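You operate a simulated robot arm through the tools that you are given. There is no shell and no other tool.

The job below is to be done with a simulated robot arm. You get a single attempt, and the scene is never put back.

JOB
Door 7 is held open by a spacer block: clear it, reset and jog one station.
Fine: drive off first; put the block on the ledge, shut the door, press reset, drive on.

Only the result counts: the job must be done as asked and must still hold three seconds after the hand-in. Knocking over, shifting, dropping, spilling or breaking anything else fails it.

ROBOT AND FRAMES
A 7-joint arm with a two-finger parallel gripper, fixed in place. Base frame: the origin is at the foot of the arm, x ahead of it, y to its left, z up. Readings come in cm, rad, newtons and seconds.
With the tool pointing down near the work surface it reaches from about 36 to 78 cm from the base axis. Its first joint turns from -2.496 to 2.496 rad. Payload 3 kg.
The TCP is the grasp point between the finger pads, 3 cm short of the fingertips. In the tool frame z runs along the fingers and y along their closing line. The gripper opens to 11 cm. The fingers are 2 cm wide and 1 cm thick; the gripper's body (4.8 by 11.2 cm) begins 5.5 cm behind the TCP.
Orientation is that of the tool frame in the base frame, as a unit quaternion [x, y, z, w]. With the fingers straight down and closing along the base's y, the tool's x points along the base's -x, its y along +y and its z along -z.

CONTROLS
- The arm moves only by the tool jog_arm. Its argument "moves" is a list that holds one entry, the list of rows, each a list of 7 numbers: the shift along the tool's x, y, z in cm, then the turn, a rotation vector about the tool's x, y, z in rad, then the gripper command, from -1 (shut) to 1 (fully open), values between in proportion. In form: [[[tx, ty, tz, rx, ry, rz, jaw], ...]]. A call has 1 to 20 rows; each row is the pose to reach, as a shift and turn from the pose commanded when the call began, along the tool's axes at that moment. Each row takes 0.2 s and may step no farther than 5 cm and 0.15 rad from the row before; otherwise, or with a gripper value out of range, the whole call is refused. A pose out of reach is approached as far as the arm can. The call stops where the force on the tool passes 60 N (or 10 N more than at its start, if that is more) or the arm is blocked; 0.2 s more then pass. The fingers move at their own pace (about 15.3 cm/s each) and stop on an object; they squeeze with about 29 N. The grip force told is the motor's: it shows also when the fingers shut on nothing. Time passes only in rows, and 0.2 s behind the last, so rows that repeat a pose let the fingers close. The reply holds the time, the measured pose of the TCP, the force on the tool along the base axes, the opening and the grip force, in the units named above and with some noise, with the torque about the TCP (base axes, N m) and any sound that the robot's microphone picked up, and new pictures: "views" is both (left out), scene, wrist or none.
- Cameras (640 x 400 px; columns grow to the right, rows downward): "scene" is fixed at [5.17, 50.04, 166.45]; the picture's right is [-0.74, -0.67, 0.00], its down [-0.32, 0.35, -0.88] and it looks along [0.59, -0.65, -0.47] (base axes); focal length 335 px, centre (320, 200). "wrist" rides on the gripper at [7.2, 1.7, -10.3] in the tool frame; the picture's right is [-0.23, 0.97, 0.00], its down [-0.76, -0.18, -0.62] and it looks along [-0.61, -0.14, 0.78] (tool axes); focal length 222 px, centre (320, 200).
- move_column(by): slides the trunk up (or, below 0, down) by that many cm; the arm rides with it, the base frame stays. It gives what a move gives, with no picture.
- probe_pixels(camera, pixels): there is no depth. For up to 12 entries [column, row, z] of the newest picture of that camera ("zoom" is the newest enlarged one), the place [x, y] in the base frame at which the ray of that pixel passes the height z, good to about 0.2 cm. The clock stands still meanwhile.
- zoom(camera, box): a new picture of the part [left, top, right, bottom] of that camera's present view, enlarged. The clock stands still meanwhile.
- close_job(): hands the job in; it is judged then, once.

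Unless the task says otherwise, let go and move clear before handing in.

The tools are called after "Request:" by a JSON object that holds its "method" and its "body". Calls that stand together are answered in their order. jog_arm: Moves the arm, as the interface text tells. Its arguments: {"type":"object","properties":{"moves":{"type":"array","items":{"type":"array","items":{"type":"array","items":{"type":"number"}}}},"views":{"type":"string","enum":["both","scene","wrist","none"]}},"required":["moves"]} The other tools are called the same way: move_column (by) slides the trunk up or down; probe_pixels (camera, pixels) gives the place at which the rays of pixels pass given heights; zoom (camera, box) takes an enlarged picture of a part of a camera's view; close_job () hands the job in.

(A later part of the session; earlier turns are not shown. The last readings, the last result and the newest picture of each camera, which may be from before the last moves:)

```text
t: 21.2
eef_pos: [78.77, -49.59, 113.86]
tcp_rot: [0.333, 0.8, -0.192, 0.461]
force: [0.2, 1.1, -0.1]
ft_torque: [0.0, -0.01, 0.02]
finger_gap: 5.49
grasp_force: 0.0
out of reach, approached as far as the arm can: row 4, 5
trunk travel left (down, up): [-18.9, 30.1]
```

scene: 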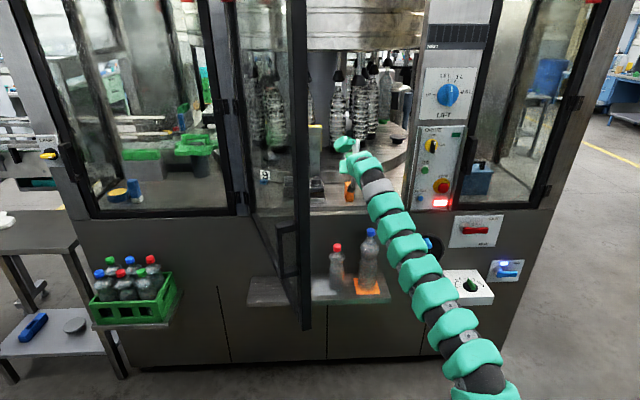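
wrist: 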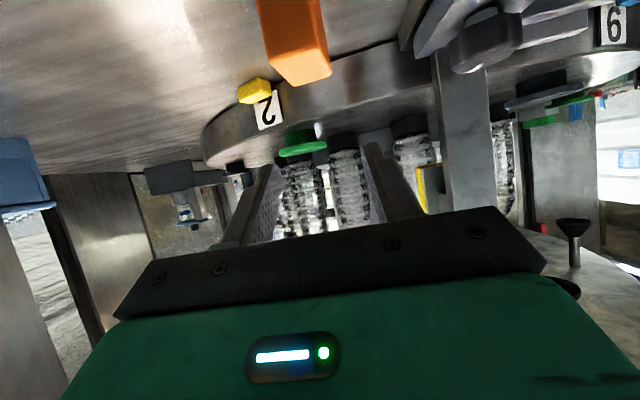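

The arm stops at d=90.8 (about 1.2 cm short), but fingertips would still overlap the block's front 2 cm. I'll step slightly back inside reach and centre on a=-20.9, then read the pose.

Request:
{"method": "jog_arm", "body": {"moves": [[[0.75, 0.25, -1.3, 0, 0, 0, 0], [0.75, 0.25, -1.3, 0, 0, 0, 0]]], "views": "wrist"}}

```text
t: 21.8
eef_pos: [77.67, -48.3, 113.82]
tcp_rot: [0.332, 0.801, -0.191, 0.461]
force: [-0.3, 0.3, 0.1]
ft_torque: [0.0, -0.03, 0.0]
finger_gap: 5.5
grasp_force: 0.0
trunk travel left (down, up): [-18.9, 30.1]
```

wrist: 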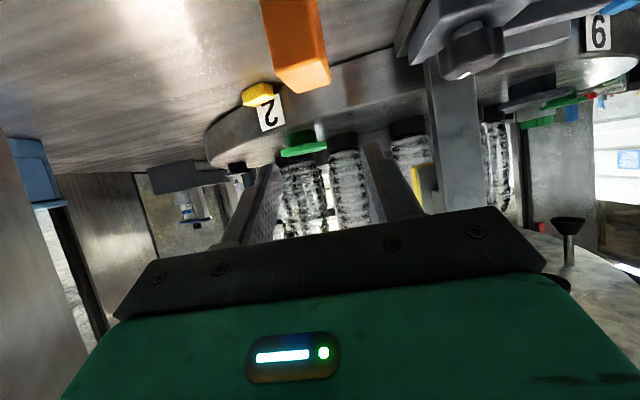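

Now at d=89.1, a=-20.8. I'll back off 2 cm so the tips are in front of the block and lower the trunk so the TCP sits at z≈104.3.

Request:
{"method": "jog_arm", "body": {"moves": [[[1.0, 0.1, -1.73, 0, 0, 0, 0], [1.0, 0.1, -1.73, 0, 0, 0, 0]]], "views": "none"}}

Request:
{"method": "move_column", "body": {"by": -9.4}}

Request:
{"method": "jog_arm", "body": {"moves": [[[0, 0, 0, 0, 0, 0, 0]]], "views": "both"}}

Request:
{"method": "zoom", "body": {"camera": "scene", "box": [310, 120, 400, 220]}}

Request:
{"method": "zoom", "body": {"camera": "wrist", "box": [220, 20, 440, 240]}}

```text
t: 22.4
eef_pos: [76.57, -46.77, 113.96]
tcp_rot: [0.331, 0.8, -0.191, 0.462]
force: [0.4, -0.7, -0.2]
ft_torque: [0.04, -0.01, -0.02]
finger_gap: 5.5
grasp_force: 0.1
trunk travel left (down, up): [-18.9, 30.1]
```

```text
t: 23.7
eef_pos: [76.49, -46.71, 104.61]
tcp_rot: [0.332, 0.8, -0.192, 0.462]
force: [0.4, 0.0, 0.4]
ft_torque: [0.0, -0.03, 0.01]
finger_gap: 5.53
grasp_force: 0.0
trunk travel left (down, up): [-9.5, 39.5]
```

```text
t: 24.1
eef_pos: [76.48, -46.62, 104.51]
tcp_rot: [0.331, 0.801, -0.191, 0.462]
force: [-0.3, -0.4, -0.2]
ft_torque: [-0.03, -0.01, 0.04]
finger_gap: 5.51
grasp_force: 0.0
trunk travel left (down, up): [-9.5, 39.5]
```

scene: 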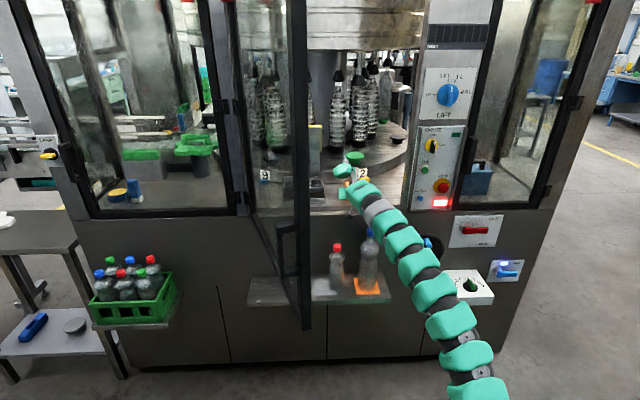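
wrist: 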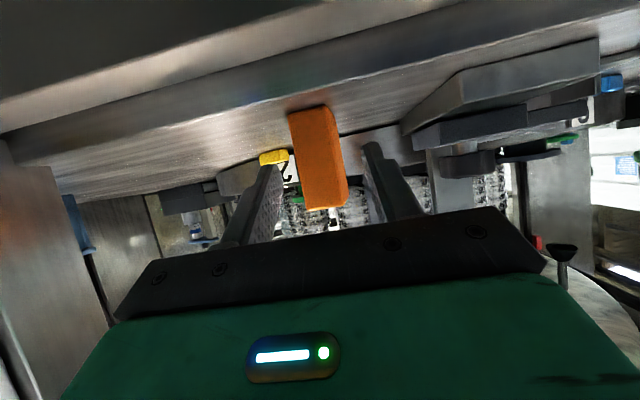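

```text
4.00 times, centred on (355, 170) of scene
```

zoom: 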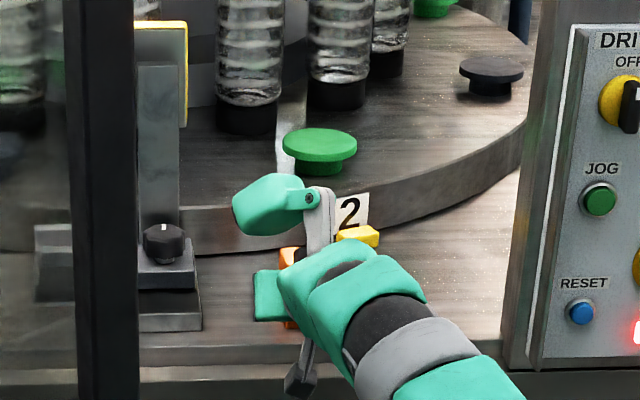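

```text
1.82 times, centred on (330, 130) of wrist
```

zoom: 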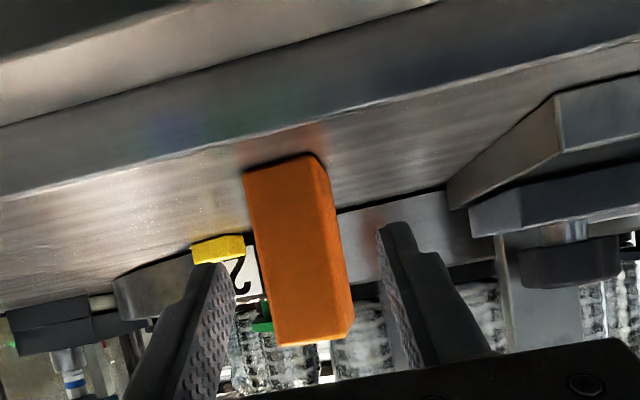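

The block sits between the finger planes in the wrist zoom (block 250–345, fingers 230 and 380). I'll advance 4 cm straight in, jaws still open, and read how far the arm gets.

Request:
{"method": "jog_arm", "body": {"moves": [[[-0.7, -0.1, 1.2, 0, 0, 0, 0], [-1.4, -0.15, 2.4, 0, 0, 0, 0], [-2.0, -0.15, 3.46, 0, 0, 0, 0], [-2.0, -0.15, 3.46, 0, 0, 0, 0]]], "views": "both"}}

Request:
{"method": "zoom", "body": {"camera": "wrist", "box": [220, 20, 440, 240]}}

```text
t: 25.1
eef_pos: [78.93, -49.28, 104.35]
tcp_rot: [0.332, 0.8, -0.192, 0.461]
force: [-0.9, 0.1, -0.3]
ft_torque: [-0.03, 0.0, -0.01]
finger_gap: 5.5
grasp_force: 0.0
out of reach, approached as far as the arm can: row 3, 4
trunk travel left (down, up): [-9.5, 39.5]
```

scene: 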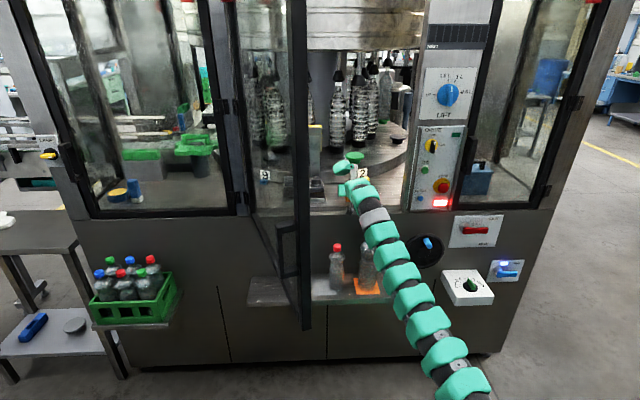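
wrist: 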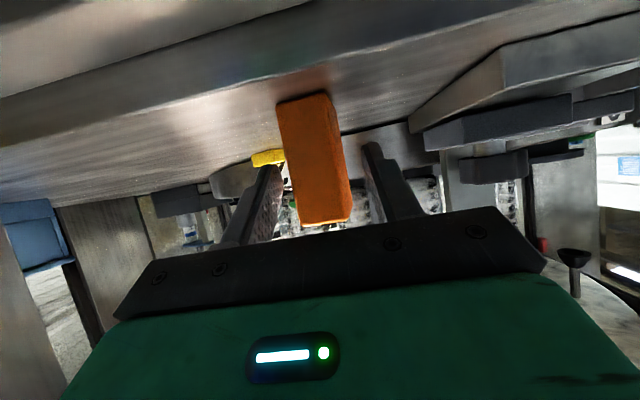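

```text
1.82 times, centred on (330, 130) of wrist
```

zoom: 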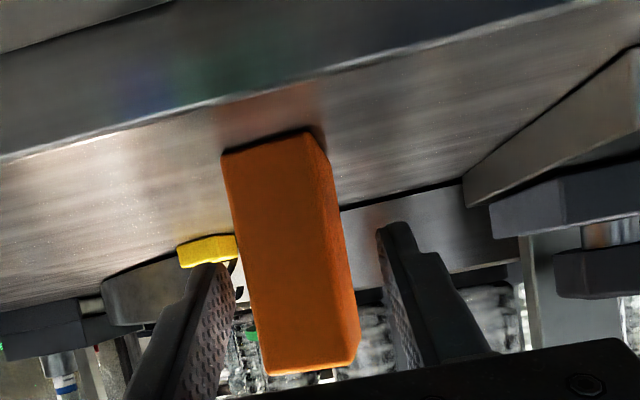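

The arm reached d=90.7 and the block's front corner re-triangulates at d=91.5, so overlap is about 1.8 cm. I'll flatten the pitch by 10° to gain reach for a deeper grip.

Request:
{"method": "jog_arm", "body": {"moves": [[[0, 0, 0, 0, -0.087, 0, 0], [-0.1, 0, 0.5, 0, -0.1745, 0, 0], [-0.22, 0, 1.376, 0, -0.1745, 0, 0], [-0.22, 0, 1.376, 0, -0.1745, 0, 0]]], "views": "both"}}

Request:
{"method": "zoom", "body": {"camera": "wrist", "box": [220, 20, 440, 240]}}

```text
t: 26.1
eef_pos: [79.86, -50.2, 103.79]
tcp_rot: [0.314, 0.756, -0.221, 0.53]
force: [-0.2, -0.3, 0.4]
ft_torque: [0.0, -0.01, 0.04]
finger_gap: 5.48
grasp_force: 0.1
trunk travel left (down, up): [-9.5, 39.5]
```

scene: 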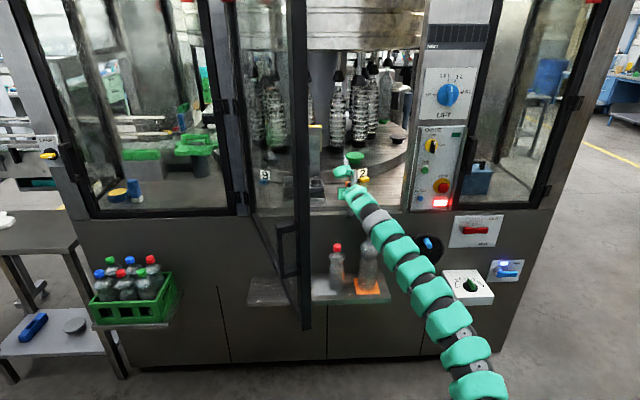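
wrist: 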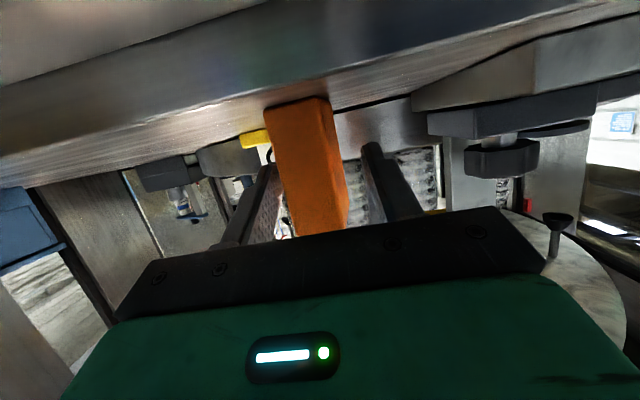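

```text
1.82 times, centred on (330, 130) of wrist
```

zoom: 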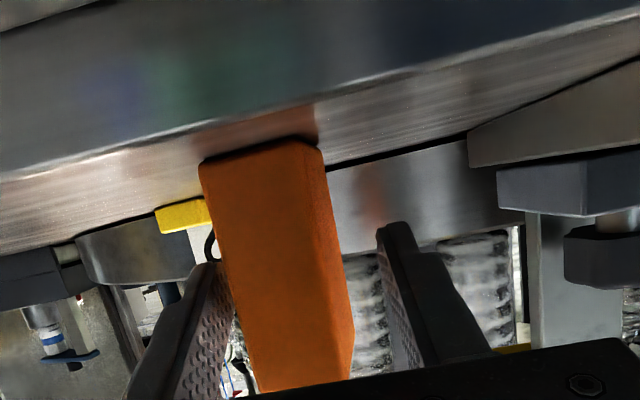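

Now at d=92.0, tips at 94.8 with the block fully between the pads. I'll close the gripper.

Request:
{"method": "jog_arm", "body": {"moves": [[[0, 0, 0, 0, 0, 0, -0.3], [0, 0, 0, 0, 0, 0, -0.6], [0, 0, 0, 0, 0, 0, -1], [0, 0, 0, 0, 0, 0, -1], [0, 0, 0, 0, 0, 0, -1]]], "views": "wrist"}}

```text
t: 27.3
eef_pos: [79.82, -50.3, 103.89]
tcp_rot: [0.313, 0.757, -0.219, 0.53]
force: [0.3, 0.5, -0.7]
ft_torque: [-0.04, -0.06, -0.02]
finger_gap: 3.08
grasp_force: 28.9
trunk travel left (down, up): [-9.5, 39.5]
```

wrist: 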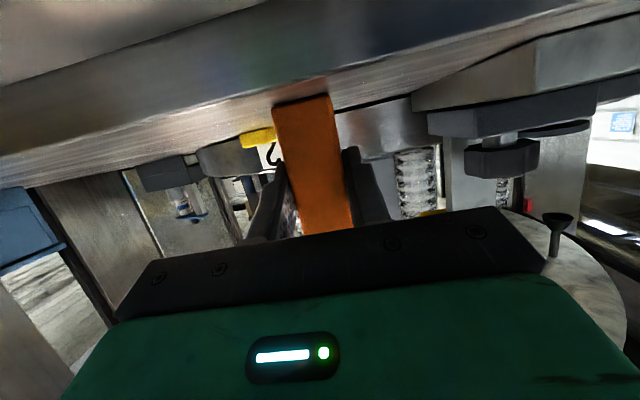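

The block is held (gap 3.08 cm, 29 N). I'll lift it with the trunk by 5 cm and check that it comes along.

Request:
{"method": "move_column", "body": {"by": 5}}

Request:
{"method": "jog_arm", "body": {"moves": [[[0, 0, 0, 0, 0, 0, -1]]], "views": "both"}}

Request:
{"method": "zoom", "body": {"camera": "scene", "box": [300, 120, 400, 220]}}

```text
t: 28.2
eef_pos: [79.83, -50.34, 108.68]
tcp_rot: [0.314, 0.757, -0.22, 0.53]
force: [-0.3, 0.4, -0.9]
ft_torque: [0.0, 0.04, 0.01]
finger_gap: 3.05
grasp_force: 29.2
trunk travel left (down, up): [-14.5, 34.5]
```

```text
t: 28.6
eef_pos: [79.88, -50.23, 108.77]
tcp_rot: [0.314, 0.757, -0.22, 0.53]
force: [0.1, 0.0, -0.3]
ft_torque: [-0.01, 0.03, 0.01]
finger_gap: 3.05
grasp_force: 29.3
trunk travel left (down, up): [-14.5, 34.5]
```

scene: 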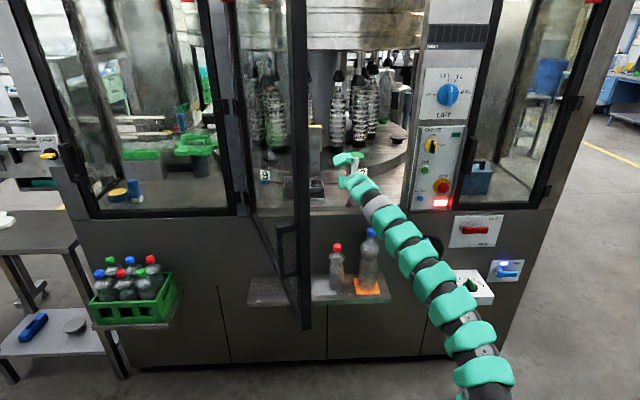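
wrist: 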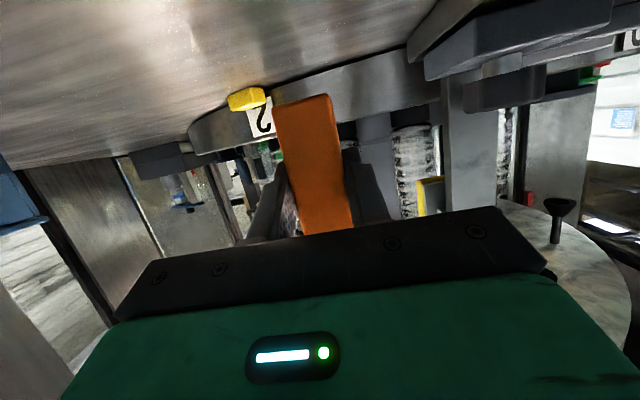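

```text
4.00 times, centred on (350, 170) of scene
```

zoom: 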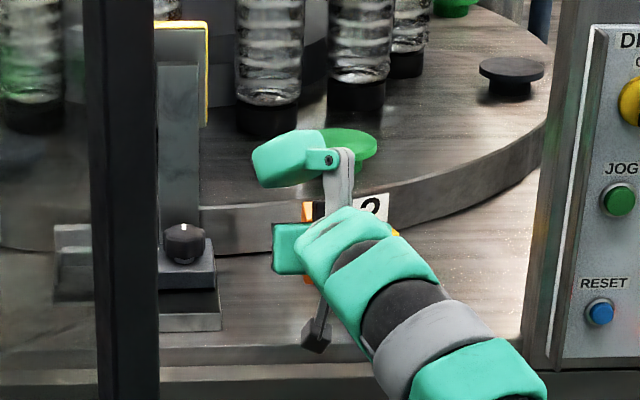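

The block is clear of the deck and held. I'll retract straight out to d≈62 at this height.

Request:
{"method": "jog_arm", "body": {"moves": [[[1.0, 0, -2.8, 0, 0, 0, -1], [2.2, 0, -6.0, 0, 0, 0, -1], [3.6, 0, -9.9, 0, 0, 0, -1], [5.1, 0, -14.0, 0, 0, 0, -1], [6.6, 0, -18.2, 0, 0, 0, -1], [8.1, 0, -22.3, 0, 0, 0, -1], [9.4, 0, -25.9, 0, 0, 0, -1], [10.26, 0, -28.2, 0, 0, 0, -1], [10.26, 0, -28.2, 0, 0, 0, -1]]], "views": "both"}}

Request:
{"method": "zoom", "body": {"camera": "scene", "box": [240, 215, 410, 335]}}

```text
t: 30.6
eef_pos: [58.63, -28.89, 108.72]
tcp_rot: [0.314, 0.756, -0.221, 0.529]
force: [0.0, 0.1, -1.9]
ft_torque: [0.04, 0.0, 0.02]
finger_gap: 3.06
grasp_force: 29.6
trunk travel left (down, up): [-14.5, 34.5]
```

scene: 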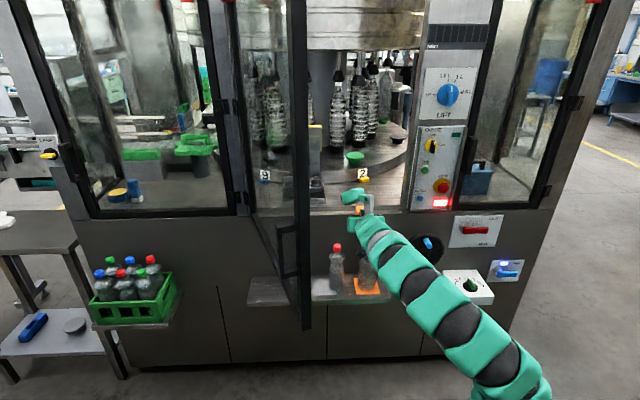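
wrist: 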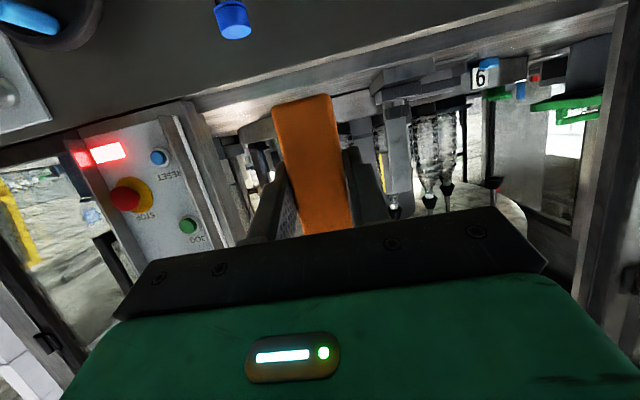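

```text
3.33 times, centred on (325, 275) of scene
```

zoom: 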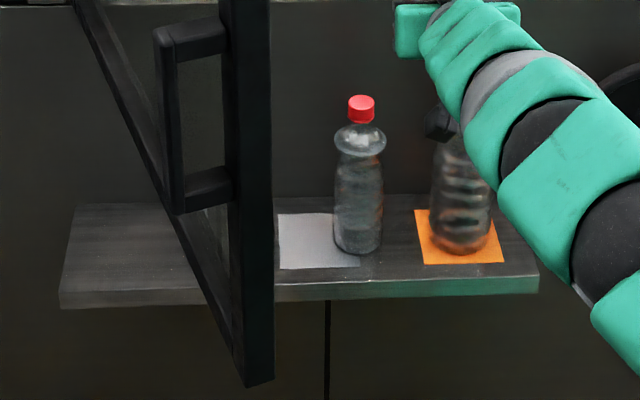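

The block is out of the machine and held level. Next I'll slide left to a≈-35 (left of the red-cap bottle at a≈-27, on the grey patch area) while staying at d≈58, then lower the trunk.

Request:
{"method": "jog_arm", "body": {"moves": [[[0.4, 3, -1.0, 0, 0, 0, -1], [0.7, 6, -2.0, 0, 0, 0, -1], [1.0, 9, -2.9, 0, 0, 0, -1], [1.37, 12, -3.76, 0, 0, 0, -1], [1.37, 14, -3.76, 0, 0, 0, -1], [1.37, 14, -3.76, 0, 0, 0, -1]]], "views": "none"}}

Request:
{"method": "move_column", "body": {"by": -14.4}}

Request:
{"method": "jog_arm", "body": {"moves": [[[0, 0, 0, 0, 0, 0, -1]]], "views": "both"}}

```text
t: 32.0
eef_pos: [65.71, -16.4, 108.8]
tcp_rot: [0.314, 0.757, -0.22, 0.53]
force: [-0.5, 0.1, -0.8]
ft_torque: [0.02, -0.01, 0.0]
finger_gap: 3.07
grasp_force: 30.0
trunk travel left (down, up): [-14.5, 34.5]
```

```text
t: 33.7
eef_pos: [65.72, -16.31, 94.46]
tcp_rot: [0.314, 0.757, -0.22, 0.529]
force: [-0.9, -0.3, -1.3]
ft_torque: [-0.01, -0.01, -0.02]
finger_gap: 3.05
grasp_force: 28.9
trunk travel left (down, up): [-0.1, 48.9]
```

```text
t: 34.1
eef_pos: [65.68, -16.29, 94.33]
tcp_rot: [0.314, 0.757, -0.22, 0.53]
force: [-0.6, 1.4, -0.4]
ft_torque: [-0.01, 0.06, -0.02]
finger_gap: 3.07
grasp_force: 29.0
trunk travel left (down, up): [-0.1, 48.9]
```

scene: 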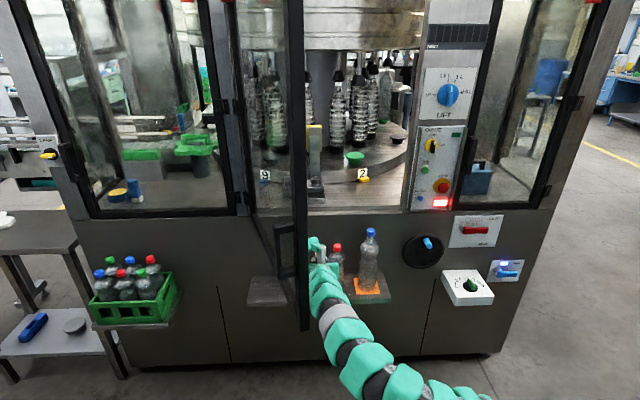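
wrist: 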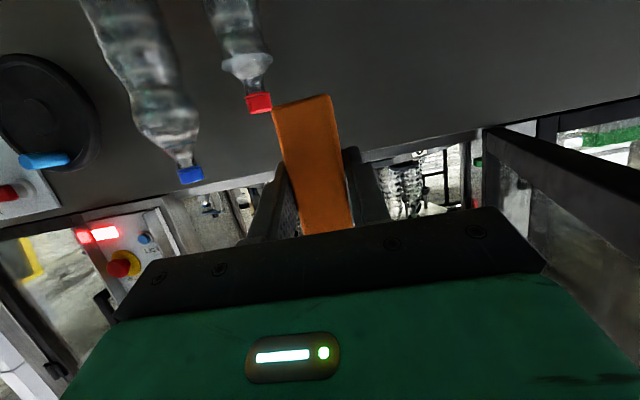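

The hand is at a=-34.9, d=58, z=94.3, with the red cap at wrist (258,103) to the right. I'll lower the arm to z≈80 in front of the ledge and look again.

Request:
{"method": "jog_arm", "body": {"moves": [[[3.4, 0, 1.2, 0, 0, 0, -1], [6.7, 0, 2.45, 0, 0, 0, -1], [10.1, 0, 3.7, 0, 0, 0, -1], [13.44, 0, 4.89, 0, 0, 0, -1], [13.44, 0, 4.89, 0, 0, 0, -1]]], "views": "both"}}

Request:
{"method": "zoom", "body": {"camera": "wrist", "box": [160, 0, 480, 200]}}

Request:
{"method": "zoom", "body": {"camera": "scene", "box": [240, 215, 410, 335]}}

```text
t: 35.3
eef_pos: [65.67, -16.19, 80.09]
tcp_rot: [0.314, 0.757, -0.22, 0.53]
force: [0.0, -0.1, -1.3]
ft_torque: [0.0, 0.0, 0.03]
finger_gap: 3.09
grasp_force: 29.4
trunk travel left (down, up): [-0.1, 48.9]
```

scene: 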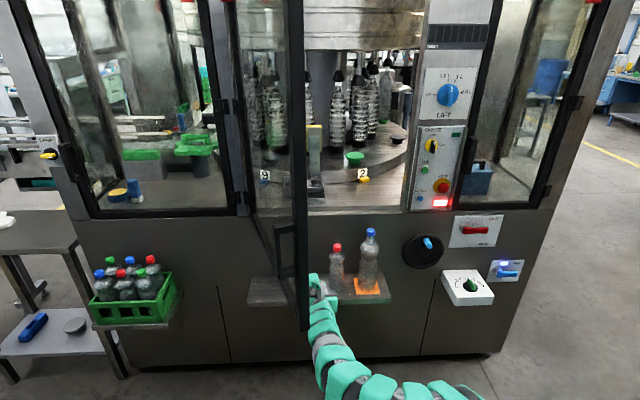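
wrist: 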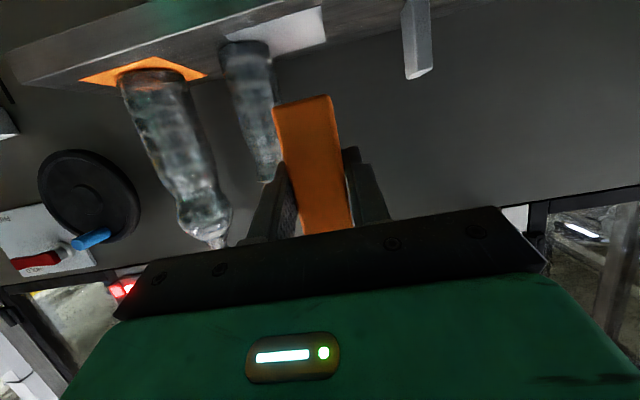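

```text
2.00 times, centred on (320, 100) of wrist
```

zoom: 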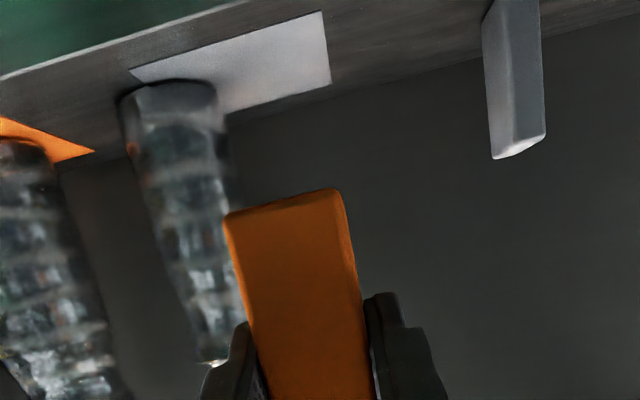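

```text
3.33 times, centred on (325, 275) of scene
```

zoom: 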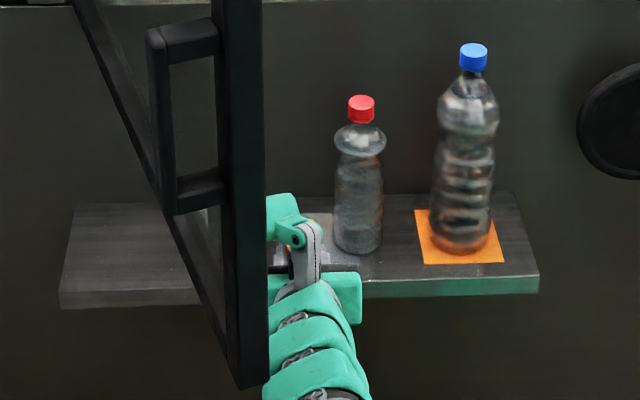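

From this view the ledge top is at z≈66.5, the grey patch spans a≈-37…-27, d≈71…81, the red bottle sits at a≈-27.6 and the small grey block at a≈-47. I'll bring the orange block over the free spot at a≈-35.3, d≈73, still 9 cm up.

Request:
{"method": "jog_arm", "body": {"moves": [[[-1.2, 0.1, 3.4, 0, 0, 0, -1], [-2.5, 0.2, 7.0, 0, 0, 0, -1], [-3.8, 0.3, 10.6, 0, 0, 0, -1], [-5.13, 0.3, 14.1, 0, 0, 0, -1], [-5.13, 0.3, 14.1, 0, 0, 0, -1]]], "views": "both"}}

Request:
{"method": "zoom", "body": {"camera": "wrist", "box": [160, 0, 480, 200]}}

Request:
{"method": "zoom", "body": {"camera": "scene", "box": [240, 215, 410, 335]}}

```text
t: 36.5
eef_pos: [76.35, -26.79, 80.21]
tcp_rot: [0.314, 0.756, -0.22, 0.53]
force: [0.6, -0.6, -1.1]
ft_torque: [-0.02, 0.0, -0.02]
finger_gap: 3.07
grasp_force: 29.4
trunk travel left (down, up): [-0.1, 48.9]
```

scene: 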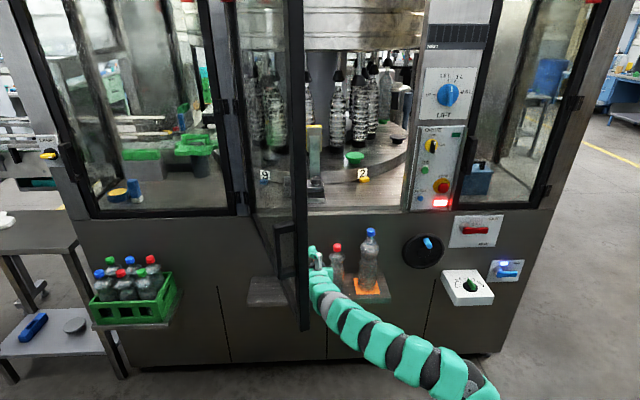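
wrist: 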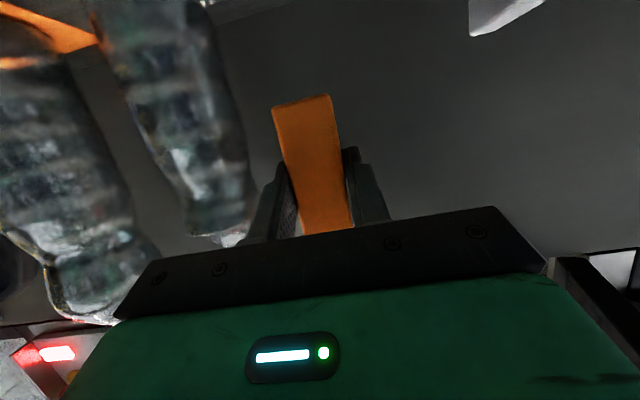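

```text
2.00 times, centred on (320, 100) of wrist
```

zoom: 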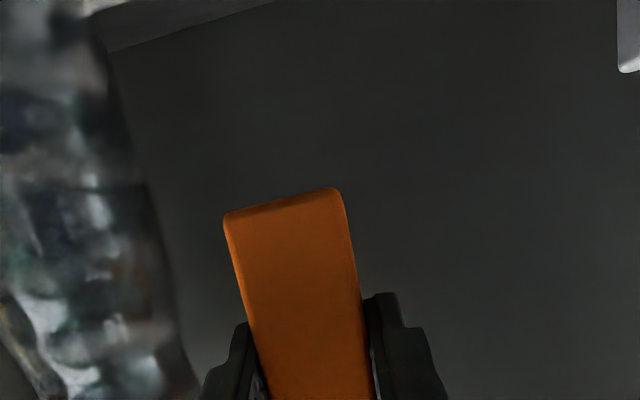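

```text
3.33 times, centred on (325, 275) of scene
```

zoom: 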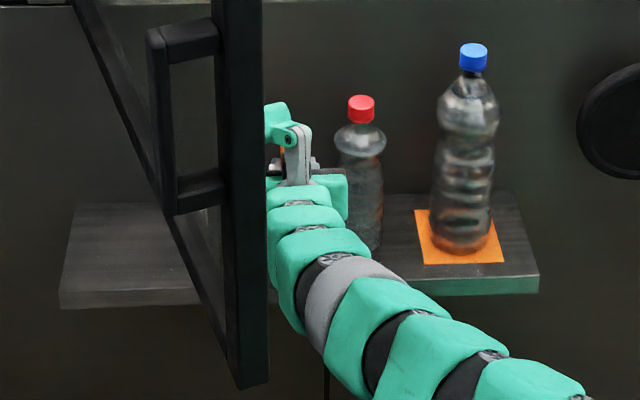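

The block hangs above the ledge at a=-35, d=73, clear of the red bottle. I'll lower to about 1.5 cm above the ledge.

Request:
{"method": "jog_arm", "body": {"moves": [[[1.9, 0.2, 0.7, 0, 0, 0, -1], [3.8, 0.4, 1.4, 0, 0, 0, -1], [5.6, 0.5, 2.05, 0, 0, 0, -1], [7.0, 0.5, 2.55, 0, 0, 0, -1], [7.0, 0.5, 2.55, 0, 0, 0, -1]]], "views": "both"}}

Request:
{"method": "zoom", "body": {"camera": "wrist", "box": [160, 0, 480, 200]}}

Request:
{"method": "zoom", "body": {"camera": "scene", "box": [240, 215, 410, 335]}}

```text
t: 37.7
eef_pos: [76.75, -26.31, 72.58]
tcp_rot: [0.314, 0.757, -0.22, 0.53]
force: [0.2, -0.2, -0.6]
ft_torque: [0.03, 0.0, 0.0]
finger_gap: 3.05
grasp_force: 28.8
trunk travel left (down, up): [-0.1, 48.9]
```

scene: 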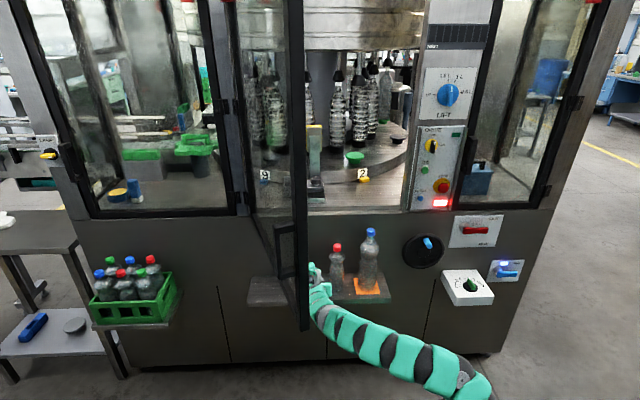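
wrist: 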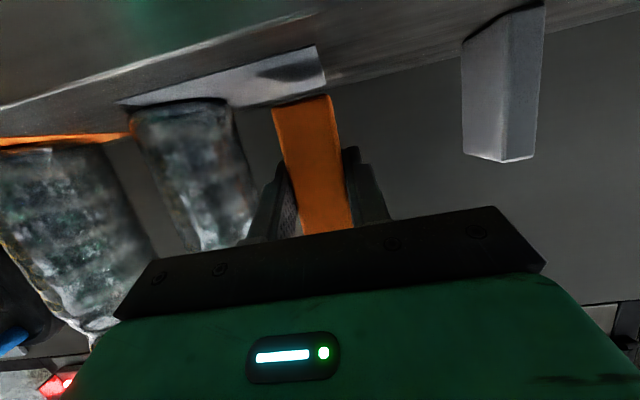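

```text
2.00 times, centred on (320, 100) of wrist
```

zoom: 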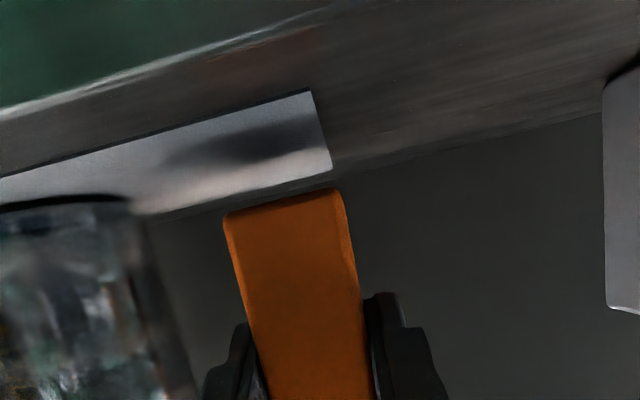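

```text
3.33 times, centred on (325, 275) of scene
```

zoom: 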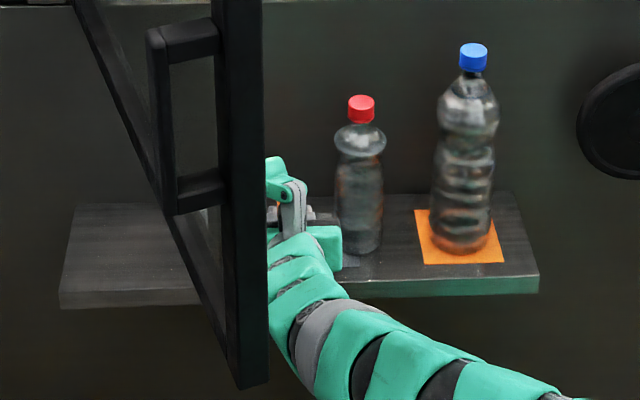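

The block's shadow is on the grey patch just ahead; about 1.3 cm to go. I'll lower in small steps and watch the vertical force.

Request:
{"method": "jog_arm", "body": {"moves": [[[0.28, 0, 0.1, 0, 0, 0, -1], [0.56, 0, 0.2, 0, 0, 0, -1], [0.85, 0, 0.31, 0, 0, 0, -1], [1.03, 0, 0.38, 0, 0, 0, -1], [1.03, 0, 0.38, 0, 0, 0, -1]]], "views": "wrist"}}

```text
t: 38.9
eef_pos: [76.86, -26.51, 71.51]
tcp_rot: [0.314, 0.757, -0.22, 0.53]
force: [0.9, 0.2, -1.0]
ft_torque: [-0.02, -0.01, 0.0]
finger_gap: 3.06
grasp_force: 29.1
trunk travel left (down, up): [-0.1, 48.9]
```

wrist: 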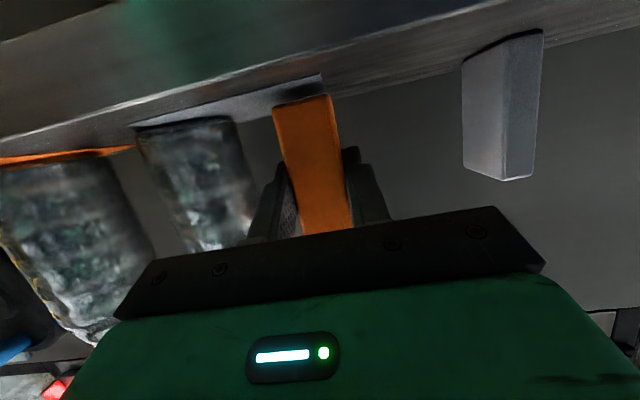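

Request:
{"method": "zoom", "body": {"camera": "wrist", "box": [240, 50, 400, 150]}}

Request:
{"method": "jog_arm", "body": {"moves": [[[0.14, 0, 0.05, 0, 0, 0, -1], [0.28, 0, 0.1, 0, 0, 0, -1], [0.28, 0, 0.1, 0, 0, 0, -1]]], "views": "wrist"}}

Request:
{"method": "zoom", "body": {"camera": "wrist", "box": [240, 50, 400, 150]}}

```text
4.00 times, centred on (320, 100) of wrist
```

zoom: 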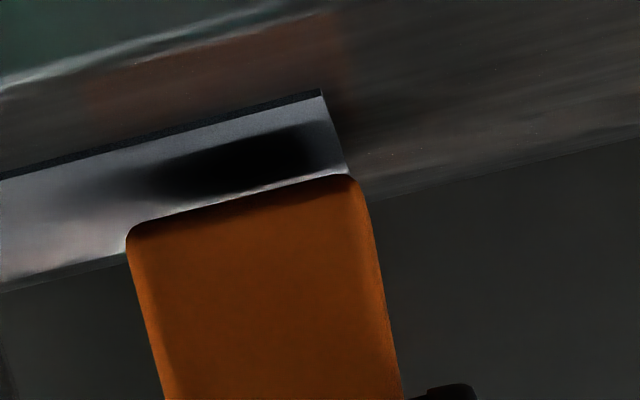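

```text
t: 39.7
eef_pos: [76.86, -26.37, 71.09]
tcp_rot: [0.314, 0.757, -0.22, 0.53]
force: [-1.1, -0.8, -1.1]
ft_torque: [-0.01, 0.01, 0.0]
finger_gap: 3.05
grasp_force: 28.9
trunk travel left (down, up): [-0.1, 48.9]
```

wrist: 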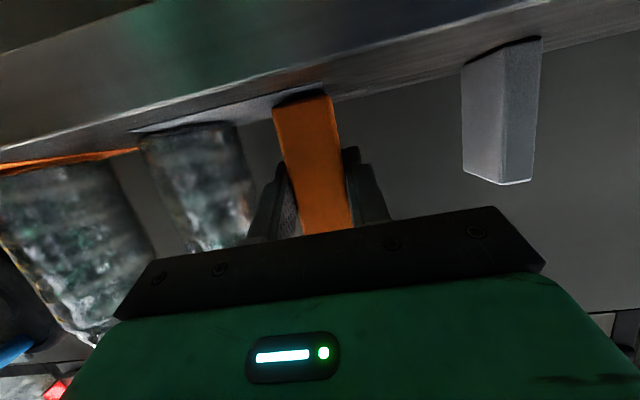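

```text
4.00 times, centred on (320, 100) of wrist
```

zoom: 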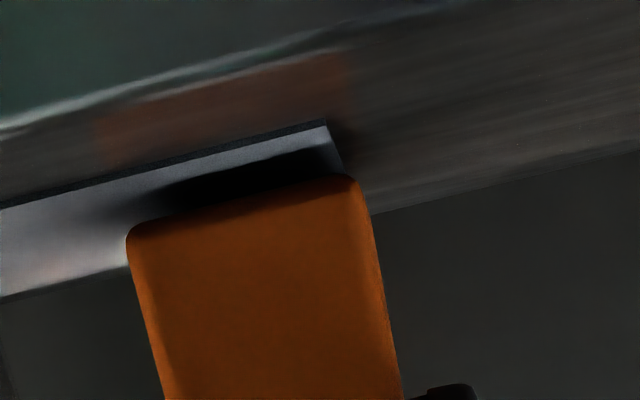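

No contact yet: a thin lit gap remains between the block's lower edge and its shadow. Continuing in small steps.

Request:
{"method": "jog_arm", "body": {"moves": [[[0.14, 0, 0.05, 0, 0, 0, -1], [0.28, 0, 0.1, 0, 0, 0, -1], [0.28, 0, 0.1, 0, 0, 0, -1]]], "views": "wrist"}}

Request:
{"method": "zoom", "body": {"camera": "wrist", "box": [240, 50, 400, 150]}}

```text
t: 40.5
eef_pos: [76.75, -26.46, 70.95]
tcp_rot: [0.313, 0.757, -0.22, 0.53]
force: [-0.2, 1.5, -1.4]
ft_torque: [0.0, 0.03, -0.01]
finger_gap: 3.04
grasp_force: 29.4
trunk travel left (down, up): [-0.1, 48.9]
```

wrist: 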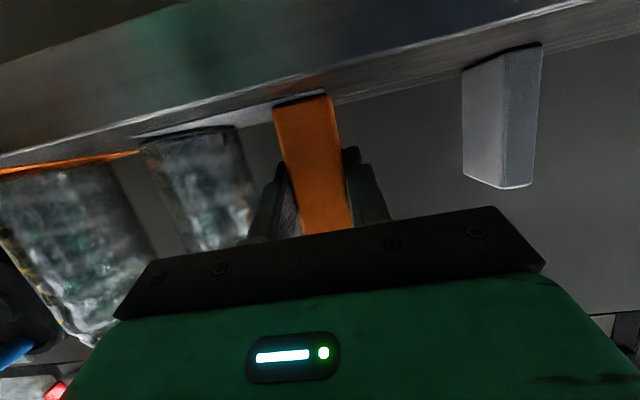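

```text
4.00 times, centred on (320, 100) of wrist
```

zoom: 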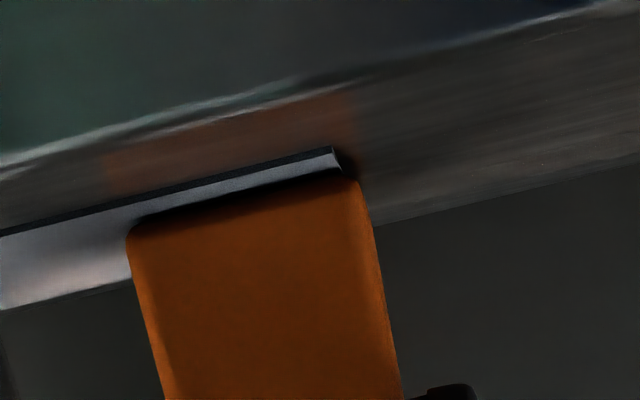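

The grey mat has some thickness and the block's left edge (zoom 355,178) just overhangs it. I'll raise slightly, shift 0.7 cm right so it sits fully on the mat, then continue down.

Request:
{"method": "jog_arm", "body": {"moves": [[[-0.28, 0, -0.1, 0, 0, 0, -1], [-0.28, -0.35, -0.1, 0, 0, 0, -1], [-0.28, -0.7, -0.1, 0, 0, 0, -1], [0, -0.7, 0, 0, 0, 0, -1], [0.14, -0.7, 0.05, 0, 0, 0, -1], [0.14, -0.7, 0.05, 0, 0, 0, -1]]], "views": "wrist"}}

Request:
{"method": "zoom", "body": {"camera": "wrist", "box": [240, 50, 400, 150]}}

```text
t: 41.9
eef_pos: [76.33, -26.84, 70.7]
tcp_rot: [0.314, 0.757, -0.22, 0.529]
force: [1.0, -0.1, 3.0]
ft_torque: [-0.05, -0.08, 0.01]
finger_gap: 3.05
grasp_force: 29.0
trunk travel left (down, up): [-0.1, 48.9]
```

wrist: 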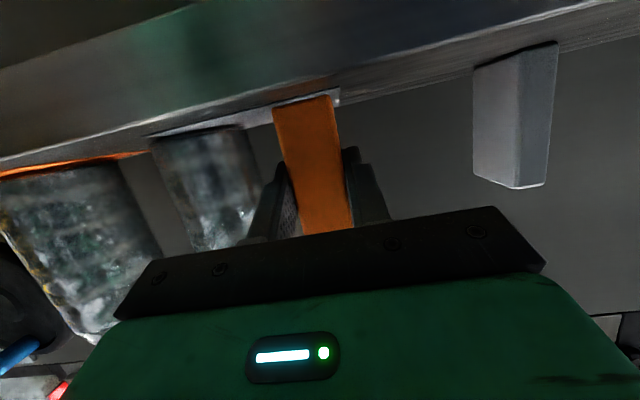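

```text
4.00 times, centred on (320, 100) of wrist
```

zoom: 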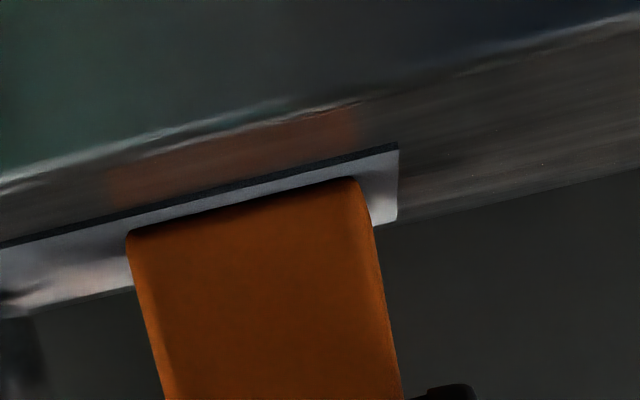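

Upward force now reads +3 N and the block's bottom edge meets the mat, so it's in contact. I'll settle it 1 mm more and then open the jaws modestly.

Request:
{"method": "jog_arm", "body": {"moves": [[[0.09, 0, 0.03, 0, 0, 0, -1], [0.09, 0, 0.03, 0, 0, 0, -1]]], "views": "none"}}

Request:
{"method": "jog_arm", "body": {"moves": [[[0, 0, 0, 0, 0, 0, -0.4], [0, 0, 0, 0, 0, 0, -0.25], [0, 0, 0, 0, 0, 0, -0.22], [0, 0, 0, 0, 0, 0, -0.22]]], "views": "wrist"}}

Request:
{"method": "zoom", "body": {"camera": "wrist", "box": [160, 40, 480, 240]}}

```text
t: 42.5
eef_pos: [76.38, -26.77, 70.83]
tcp_rot: [0.314, 0.757, -0.22, 0.53]
force: [2.9, -1.1, 12.4]
ft_torque: [-0.11, -0.08, 0.0]
finger_gap: 3.04
grasp_force: 29.0
trunk travel left (down, up): [-0.1, 48.9]
```

```text
t: 43.5
eef_pos: [76.32, -26.84, 70.66]
tcp_rot: [0.313, 0.757, -0.219, 0.53]
force: [-0.1, -0.3, 1.0]
ft_torque: [0.01, 0.03, -0.04]
finger_gap: 4.28
grasp_force: 0.0
trunk travel left (down, up): [-0.1, 48.9]
```

wrist: 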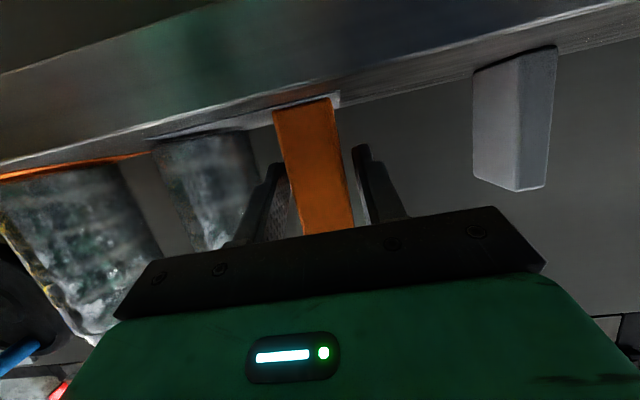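

```text
2.00 times, centred on (320, 140) of wrist
```

zoom: 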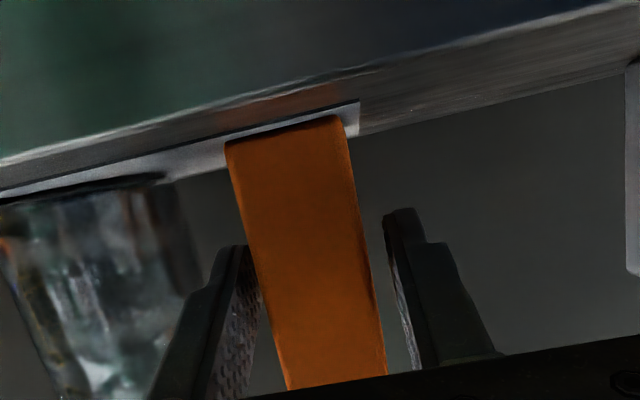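

The block stands freely on the mat and both fingers are clear of it. I'll back straight out.

Request:
{"method": "jog_arm", "body": {"moves": [[[0.7, 0, -1.9, 0, 0, 0, -0.22], [1.5, 0, -4.2, 0, 0, 0, -0.22], [2.9, 0, -8.0, 0, 0, 0, -0.22], [4.3, 0, -11.8, 0, 0, 0, -0.22], [5.8, 0, -16.0, 0, 0, 0, -0.22], [5.8, 0, -16.0, 0, 0, 0, -0.22]]], "views": "both"}}

Request:
{"method": "zoom", "body": {"camera": "wrist", "box": [160, 0, 480, 200]}}

Request:
{"method": "zoom", "body": {"camera": "scene", "box": [240, 215, 410, 335]}}

```text
t: 44.9
eef_pos: [64.49, -14.69, 70.56]
tcp_rot: [0.316, 0.756, -0.223, 0.528]
force: [-0.6, -0.5, 0.6]
ft_torque: [0.0, 0.02, -0.04]
finger_gap: 4.28
grasp_force: 0.1
trunk travel left (down, up): [-0.1, 48.9]
```

scene: 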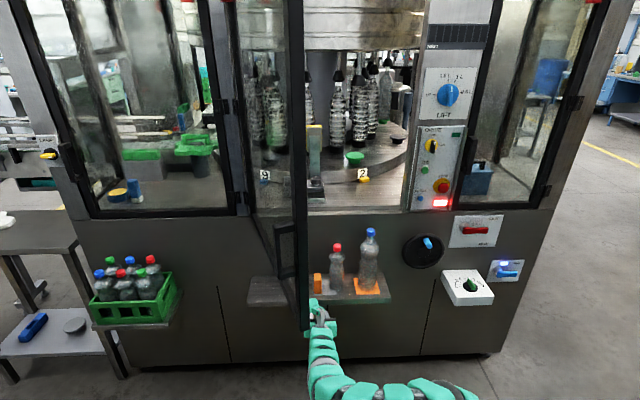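
wrist: 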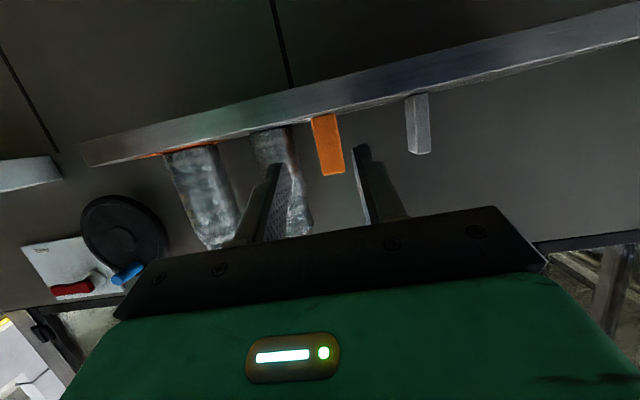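

```text
2.00 times, centred on (320, 100) of wrist
```

zoom: 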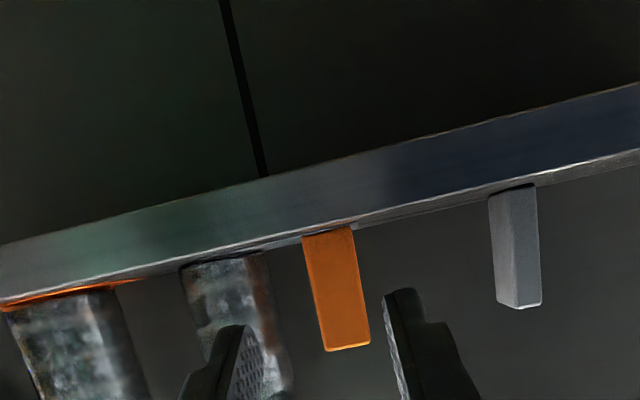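

```text
3.33 times, centred on (325, 275) of scene
```

zoom: 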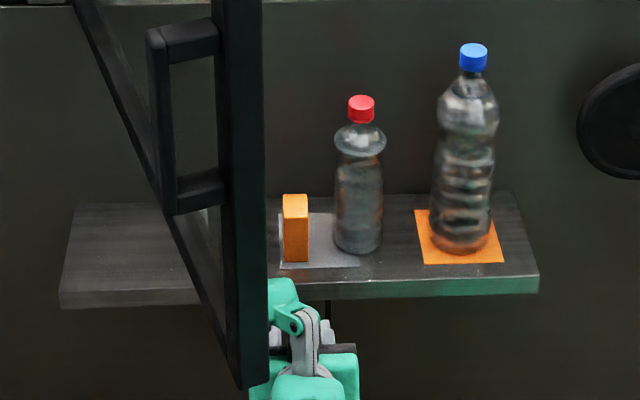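

The orange block now stands alone on the mat (scene zoom 295,225) and the bottles are untouched. The open door's bottom is at z≈98, so I'll pass the hand beneath it to its outer (left) side, staying at z≈72.

Request:
{"method": "jog_arm", "body": {"moves": [[[0.5, 3.8, -1.95, 0, 0, 0, -0.6], [1.0, 7.6, -3.9, 0, 0, 0, -1], [1.5, 11.5, -5.85, 0, 0, 0, -1], [2.0, 15.3, -7.8, 0, 0, 0, -1], [2.5, 19.1, -9.75, 0, 0, 0, -1], [3.0, 23.0, -11.7, 0, 0, 0, -1], [3.47, 26.8, -13.64, 0, 0, 0, -1], [3.47, 26.8, -13.64, 0, 0, 0, -1]]], "views": "both"}}

```text
t: 46.7
eef_pos: [73.42, 13.93, 72.09]
tcp_rot: [0.314, 0.756, -0.22, 0.53]
force: [-0.1, 0.4, 0.0]
ft_torque: [0.0, 0.05, 0.0]
finger_gap: 0.0
grasp_force: 28.4
trunk travel left (down, up): [-0.1, 48.9]
```

scene: 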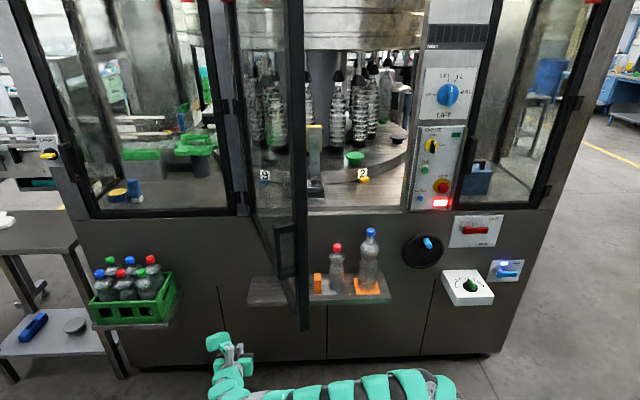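
wrist: 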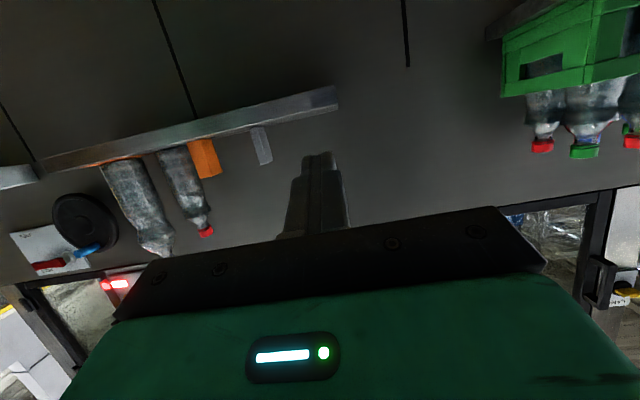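

The hand is now left of the door at a=-61.8, d=42.1, with the arm passing well below it. I'll turn the tool 30° to the right and level it so it faces the door's outer side, and see how the arm lies.

Request:
{"method": "jog_arm", "body": {"moves": [[[0, 0, 0, 0.1037, -0.0682, 0.0183, -1], [0, 0, 0, 0.2074, -0.1364, 0.0365, -1], [0, 0, 0, 0.311, -0.2046, 0.0548, -1], [0, 0, 0, 0.4147, -0.2728, 0.073, -1], [0, 0, 0, 0.5184, -0.341, 0.0913, -1], [0, 0, 0, 0.5184, -0.341, 0.0913, -1]]], "views": "both"}}

Request:
{"method": "zoom", "body": {"camera": "scene", "box": [180, 200, 480, 400]}}

```text
t: 48.1
eef_pos: [73.48, 13.91, 72.21]
tcp_rot: [0.431, 0.56, -0.432, 0.561]
force: [-0.1, 0.3, -0.8]
ft_torque: [0.0, 0.03, -0.01]
finger_gap: 0.0
grasp_force: 28.6
trunk travel left (down, up): [-0.1, 48.9]
```

scene: 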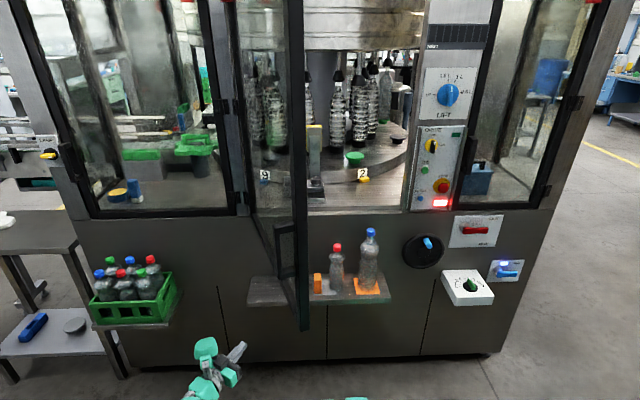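
wrist: 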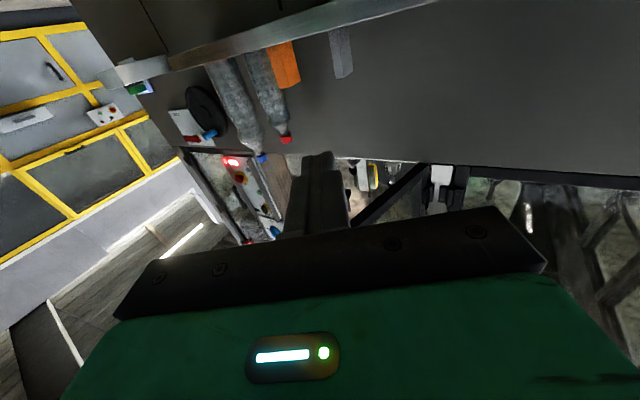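

```text
2.00 times, centred on (330, 300) of scene
```

zoom: 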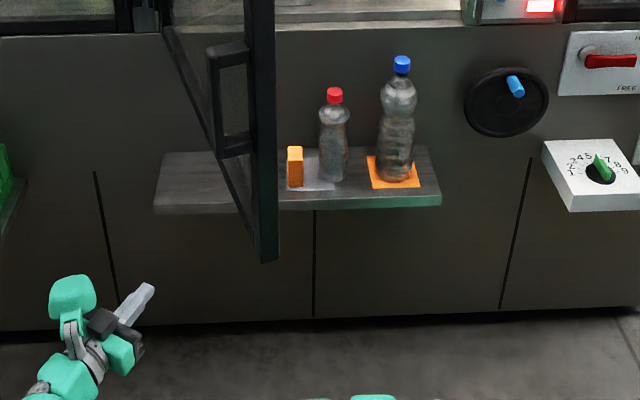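

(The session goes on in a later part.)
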